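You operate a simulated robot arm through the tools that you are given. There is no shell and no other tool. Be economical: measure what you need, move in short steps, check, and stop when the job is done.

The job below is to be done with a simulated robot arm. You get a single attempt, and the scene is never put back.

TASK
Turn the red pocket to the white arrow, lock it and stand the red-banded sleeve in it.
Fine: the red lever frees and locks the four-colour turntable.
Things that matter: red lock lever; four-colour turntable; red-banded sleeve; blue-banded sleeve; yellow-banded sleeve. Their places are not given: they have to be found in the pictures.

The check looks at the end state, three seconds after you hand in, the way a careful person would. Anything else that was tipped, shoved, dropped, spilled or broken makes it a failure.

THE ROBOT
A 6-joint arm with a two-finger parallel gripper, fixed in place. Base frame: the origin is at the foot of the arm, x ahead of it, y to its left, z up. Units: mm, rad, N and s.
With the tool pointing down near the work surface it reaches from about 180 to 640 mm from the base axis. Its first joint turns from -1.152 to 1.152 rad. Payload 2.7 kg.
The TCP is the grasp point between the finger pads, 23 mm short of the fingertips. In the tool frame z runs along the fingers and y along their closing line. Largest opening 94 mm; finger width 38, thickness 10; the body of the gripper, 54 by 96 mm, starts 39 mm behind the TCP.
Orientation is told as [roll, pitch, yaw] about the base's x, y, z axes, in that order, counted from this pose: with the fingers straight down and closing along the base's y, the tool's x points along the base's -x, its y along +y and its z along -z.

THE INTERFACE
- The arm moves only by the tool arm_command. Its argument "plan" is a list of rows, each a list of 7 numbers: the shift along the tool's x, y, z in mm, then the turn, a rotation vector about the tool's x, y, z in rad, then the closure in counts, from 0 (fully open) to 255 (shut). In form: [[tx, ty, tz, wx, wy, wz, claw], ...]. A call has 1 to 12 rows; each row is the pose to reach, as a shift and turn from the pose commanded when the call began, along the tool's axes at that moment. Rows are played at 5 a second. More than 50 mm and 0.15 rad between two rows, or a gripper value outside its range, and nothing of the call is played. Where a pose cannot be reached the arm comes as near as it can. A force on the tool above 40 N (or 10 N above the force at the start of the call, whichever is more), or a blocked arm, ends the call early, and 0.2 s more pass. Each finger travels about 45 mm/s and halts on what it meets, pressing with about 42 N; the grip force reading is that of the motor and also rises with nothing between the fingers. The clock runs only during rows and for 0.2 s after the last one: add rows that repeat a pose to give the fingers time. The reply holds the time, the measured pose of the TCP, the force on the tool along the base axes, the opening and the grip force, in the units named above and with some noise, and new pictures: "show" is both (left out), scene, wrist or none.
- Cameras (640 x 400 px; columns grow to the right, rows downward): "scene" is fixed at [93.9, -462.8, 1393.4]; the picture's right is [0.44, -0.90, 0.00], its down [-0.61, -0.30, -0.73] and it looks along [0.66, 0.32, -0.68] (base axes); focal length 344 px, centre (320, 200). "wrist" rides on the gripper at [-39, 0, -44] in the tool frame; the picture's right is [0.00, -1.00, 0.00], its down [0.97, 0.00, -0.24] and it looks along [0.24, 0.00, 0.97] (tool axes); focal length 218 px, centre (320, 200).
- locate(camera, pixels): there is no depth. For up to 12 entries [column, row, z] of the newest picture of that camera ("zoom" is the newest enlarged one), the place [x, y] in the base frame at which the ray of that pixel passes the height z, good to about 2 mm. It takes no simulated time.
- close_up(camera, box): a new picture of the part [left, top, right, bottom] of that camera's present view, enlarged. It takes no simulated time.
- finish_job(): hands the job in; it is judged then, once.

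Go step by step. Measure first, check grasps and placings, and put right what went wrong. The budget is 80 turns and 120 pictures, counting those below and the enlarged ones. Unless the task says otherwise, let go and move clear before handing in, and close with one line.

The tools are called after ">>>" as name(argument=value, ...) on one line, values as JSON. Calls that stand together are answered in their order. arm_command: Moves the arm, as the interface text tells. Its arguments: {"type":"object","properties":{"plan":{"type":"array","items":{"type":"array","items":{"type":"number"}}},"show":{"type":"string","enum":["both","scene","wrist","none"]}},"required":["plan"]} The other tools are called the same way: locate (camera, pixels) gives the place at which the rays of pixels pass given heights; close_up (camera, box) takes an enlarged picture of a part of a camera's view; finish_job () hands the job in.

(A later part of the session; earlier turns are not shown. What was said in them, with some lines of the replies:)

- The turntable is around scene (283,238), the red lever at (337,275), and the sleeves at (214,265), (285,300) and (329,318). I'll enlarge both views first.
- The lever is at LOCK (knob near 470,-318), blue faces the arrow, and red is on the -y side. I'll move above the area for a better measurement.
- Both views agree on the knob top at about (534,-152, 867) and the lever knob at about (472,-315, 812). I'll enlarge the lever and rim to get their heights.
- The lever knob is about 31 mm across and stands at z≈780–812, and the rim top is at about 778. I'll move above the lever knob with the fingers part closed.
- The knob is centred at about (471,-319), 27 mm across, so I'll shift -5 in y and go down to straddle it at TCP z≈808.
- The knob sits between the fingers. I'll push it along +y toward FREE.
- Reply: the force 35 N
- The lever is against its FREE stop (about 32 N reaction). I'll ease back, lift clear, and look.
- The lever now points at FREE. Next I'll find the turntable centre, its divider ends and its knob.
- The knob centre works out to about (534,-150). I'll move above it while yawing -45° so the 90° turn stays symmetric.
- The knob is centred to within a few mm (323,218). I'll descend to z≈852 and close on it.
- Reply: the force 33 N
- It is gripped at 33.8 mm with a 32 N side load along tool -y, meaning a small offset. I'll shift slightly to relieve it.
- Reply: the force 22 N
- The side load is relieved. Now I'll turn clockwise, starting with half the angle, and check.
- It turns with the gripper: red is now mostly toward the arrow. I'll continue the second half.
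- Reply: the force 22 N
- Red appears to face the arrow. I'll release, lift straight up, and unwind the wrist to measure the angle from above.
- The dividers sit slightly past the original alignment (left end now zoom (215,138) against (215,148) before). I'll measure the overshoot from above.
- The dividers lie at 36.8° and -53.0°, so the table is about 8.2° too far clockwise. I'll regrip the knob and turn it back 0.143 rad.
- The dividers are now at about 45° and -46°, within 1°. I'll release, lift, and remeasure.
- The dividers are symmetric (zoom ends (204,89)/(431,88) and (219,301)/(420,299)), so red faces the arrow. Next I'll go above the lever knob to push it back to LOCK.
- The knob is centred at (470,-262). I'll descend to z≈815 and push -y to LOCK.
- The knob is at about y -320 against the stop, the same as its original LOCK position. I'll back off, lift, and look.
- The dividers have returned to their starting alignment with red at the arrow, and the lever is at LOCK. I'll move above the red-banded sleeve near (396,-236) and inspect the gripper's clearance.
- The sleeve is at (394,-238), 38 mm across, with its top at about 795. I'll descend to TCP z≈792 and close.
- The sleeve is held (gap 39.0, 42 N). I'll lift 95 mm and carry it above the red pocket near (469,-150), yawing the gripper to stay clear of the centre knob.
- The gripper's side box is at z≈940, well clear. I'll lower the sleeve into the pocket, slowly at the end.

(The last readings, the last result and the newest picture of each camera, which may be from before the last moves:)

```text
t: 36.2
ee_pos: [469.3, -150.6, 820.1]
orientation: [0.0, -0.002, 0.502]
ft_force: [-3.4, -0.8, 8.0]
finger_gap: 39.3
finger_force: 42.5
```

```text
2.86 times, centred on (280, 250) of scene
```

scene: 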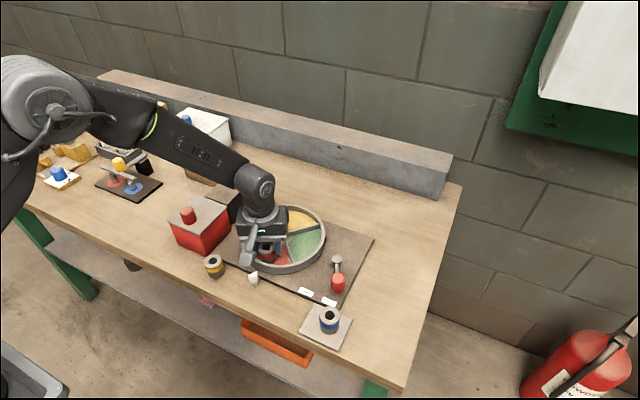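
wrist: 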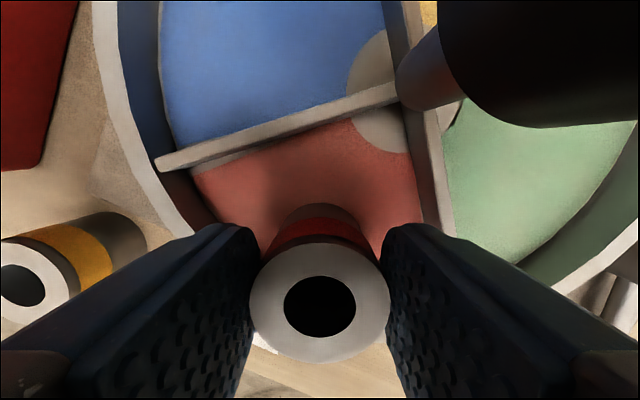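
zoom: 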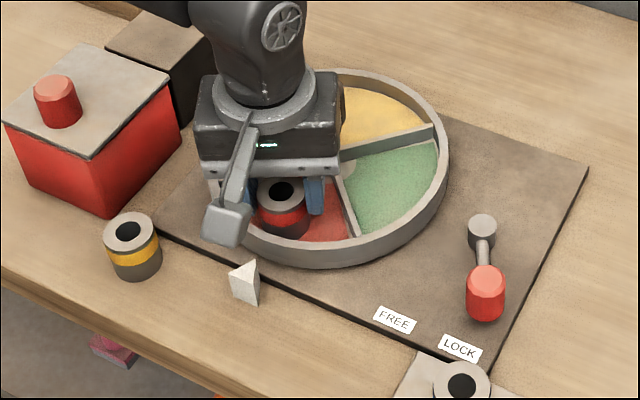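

A force of +8 N at TCP z 820 suggests the sleeve base has reached the floor at about 776. I'll press 2 mm more to confirm.

>>> arm_command(plan=[[0, 0, 1, 0, 0, 0, 180], [0, 0, 2, 0, 0, 0, 180], [0, 0, 2, 0, 0, 0, 180]], show="none")

>>> close_up(camera="scene", box=[235, 215, 315, 270])

```text
t: 37.0
ee_pos: [468.4, -150.9, 819.0]
orientation: [-0.003, -0.002, 0.505]
ft_force: [-6.6, 3.9, 25.3]
finger_gap: 39.3
finger_force: 42.1
```

```text
7.27 times, centred on (275, 242) of scene
```

zoom: 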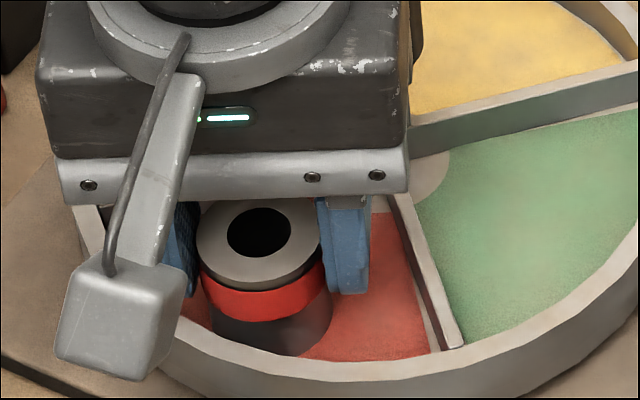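

The sleeve stands on the red floor inside the rim (force rose to 25 N). I'll ease the load, open slightly, and lift straight up.

>>> arm_command(plan=[[0, 0, -2, 0, 0, 0, 180], [0, 0, -2, 0, 0, 0, 160], [0, 0, -2, 0, 0, 0, 130], [0, 0, -2, 0, 0, 0, 115], [0, 0, -2, 0, 0, 0, 115], [0, 0, -20, 0, 0, 0, 115], [0, 0, -50, 0, 0, 0, 115], [0, 0, -95, 0, 0, 0, 115], [0, 0, -140, 0, 0, 0, 115], [0, 0, -180, 0, 0, 0, 115], [0, 0, -180, 0, 0, 0, 115]])

>>> close_up(camera="scene", box=[190, 180, 390, 350])

>>> close_up(camera="wrist", box=[170, 60, 450, 300])

```text
t: 39.4
ee_pos: [467.0, -151.5, 1000.7]
orientation: [-0.001, 0.002, 0.503]
ft_force: [-0.2, -0.8, -0.2]
finger_gap: 51.5
finger_force: 0.1
```

scene: 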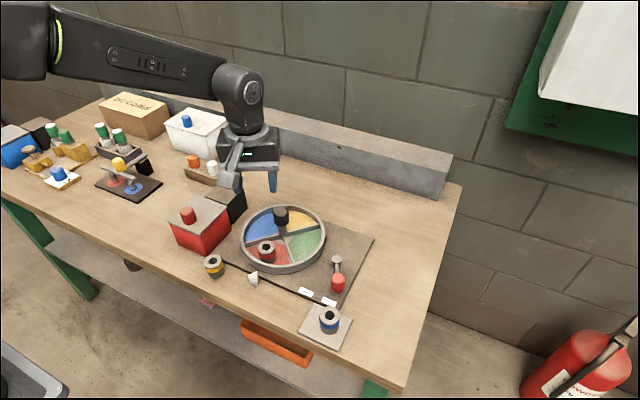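
wrist: 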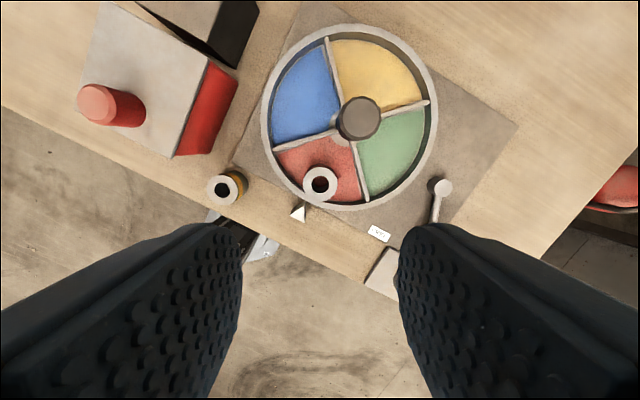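

```text
2.35 times, centred on (290, 265) of scene
```

zoom: 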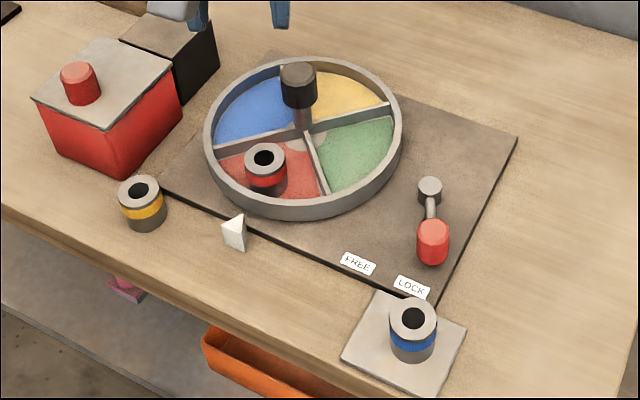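

```text
1.67 times, centred on (310, 180) of wrist
```

zoom: 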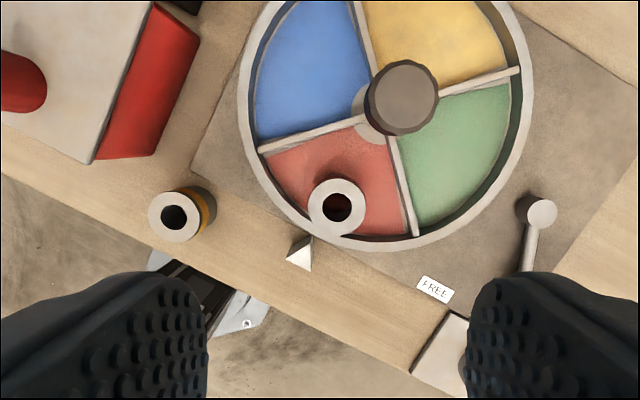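

The red pocket faces the arrow and the lever is at LOCK. The red-banded sleeve stands upright in the pocket at zoom (265,170), the other two sleeves are undisturbed, and the arm is clear, so I'm handing in.

>>> finish_job()

```text
The job is handed in.
```

The red pocket is turned to the white arrow and locked, and the red-banded sleeve stands in it.
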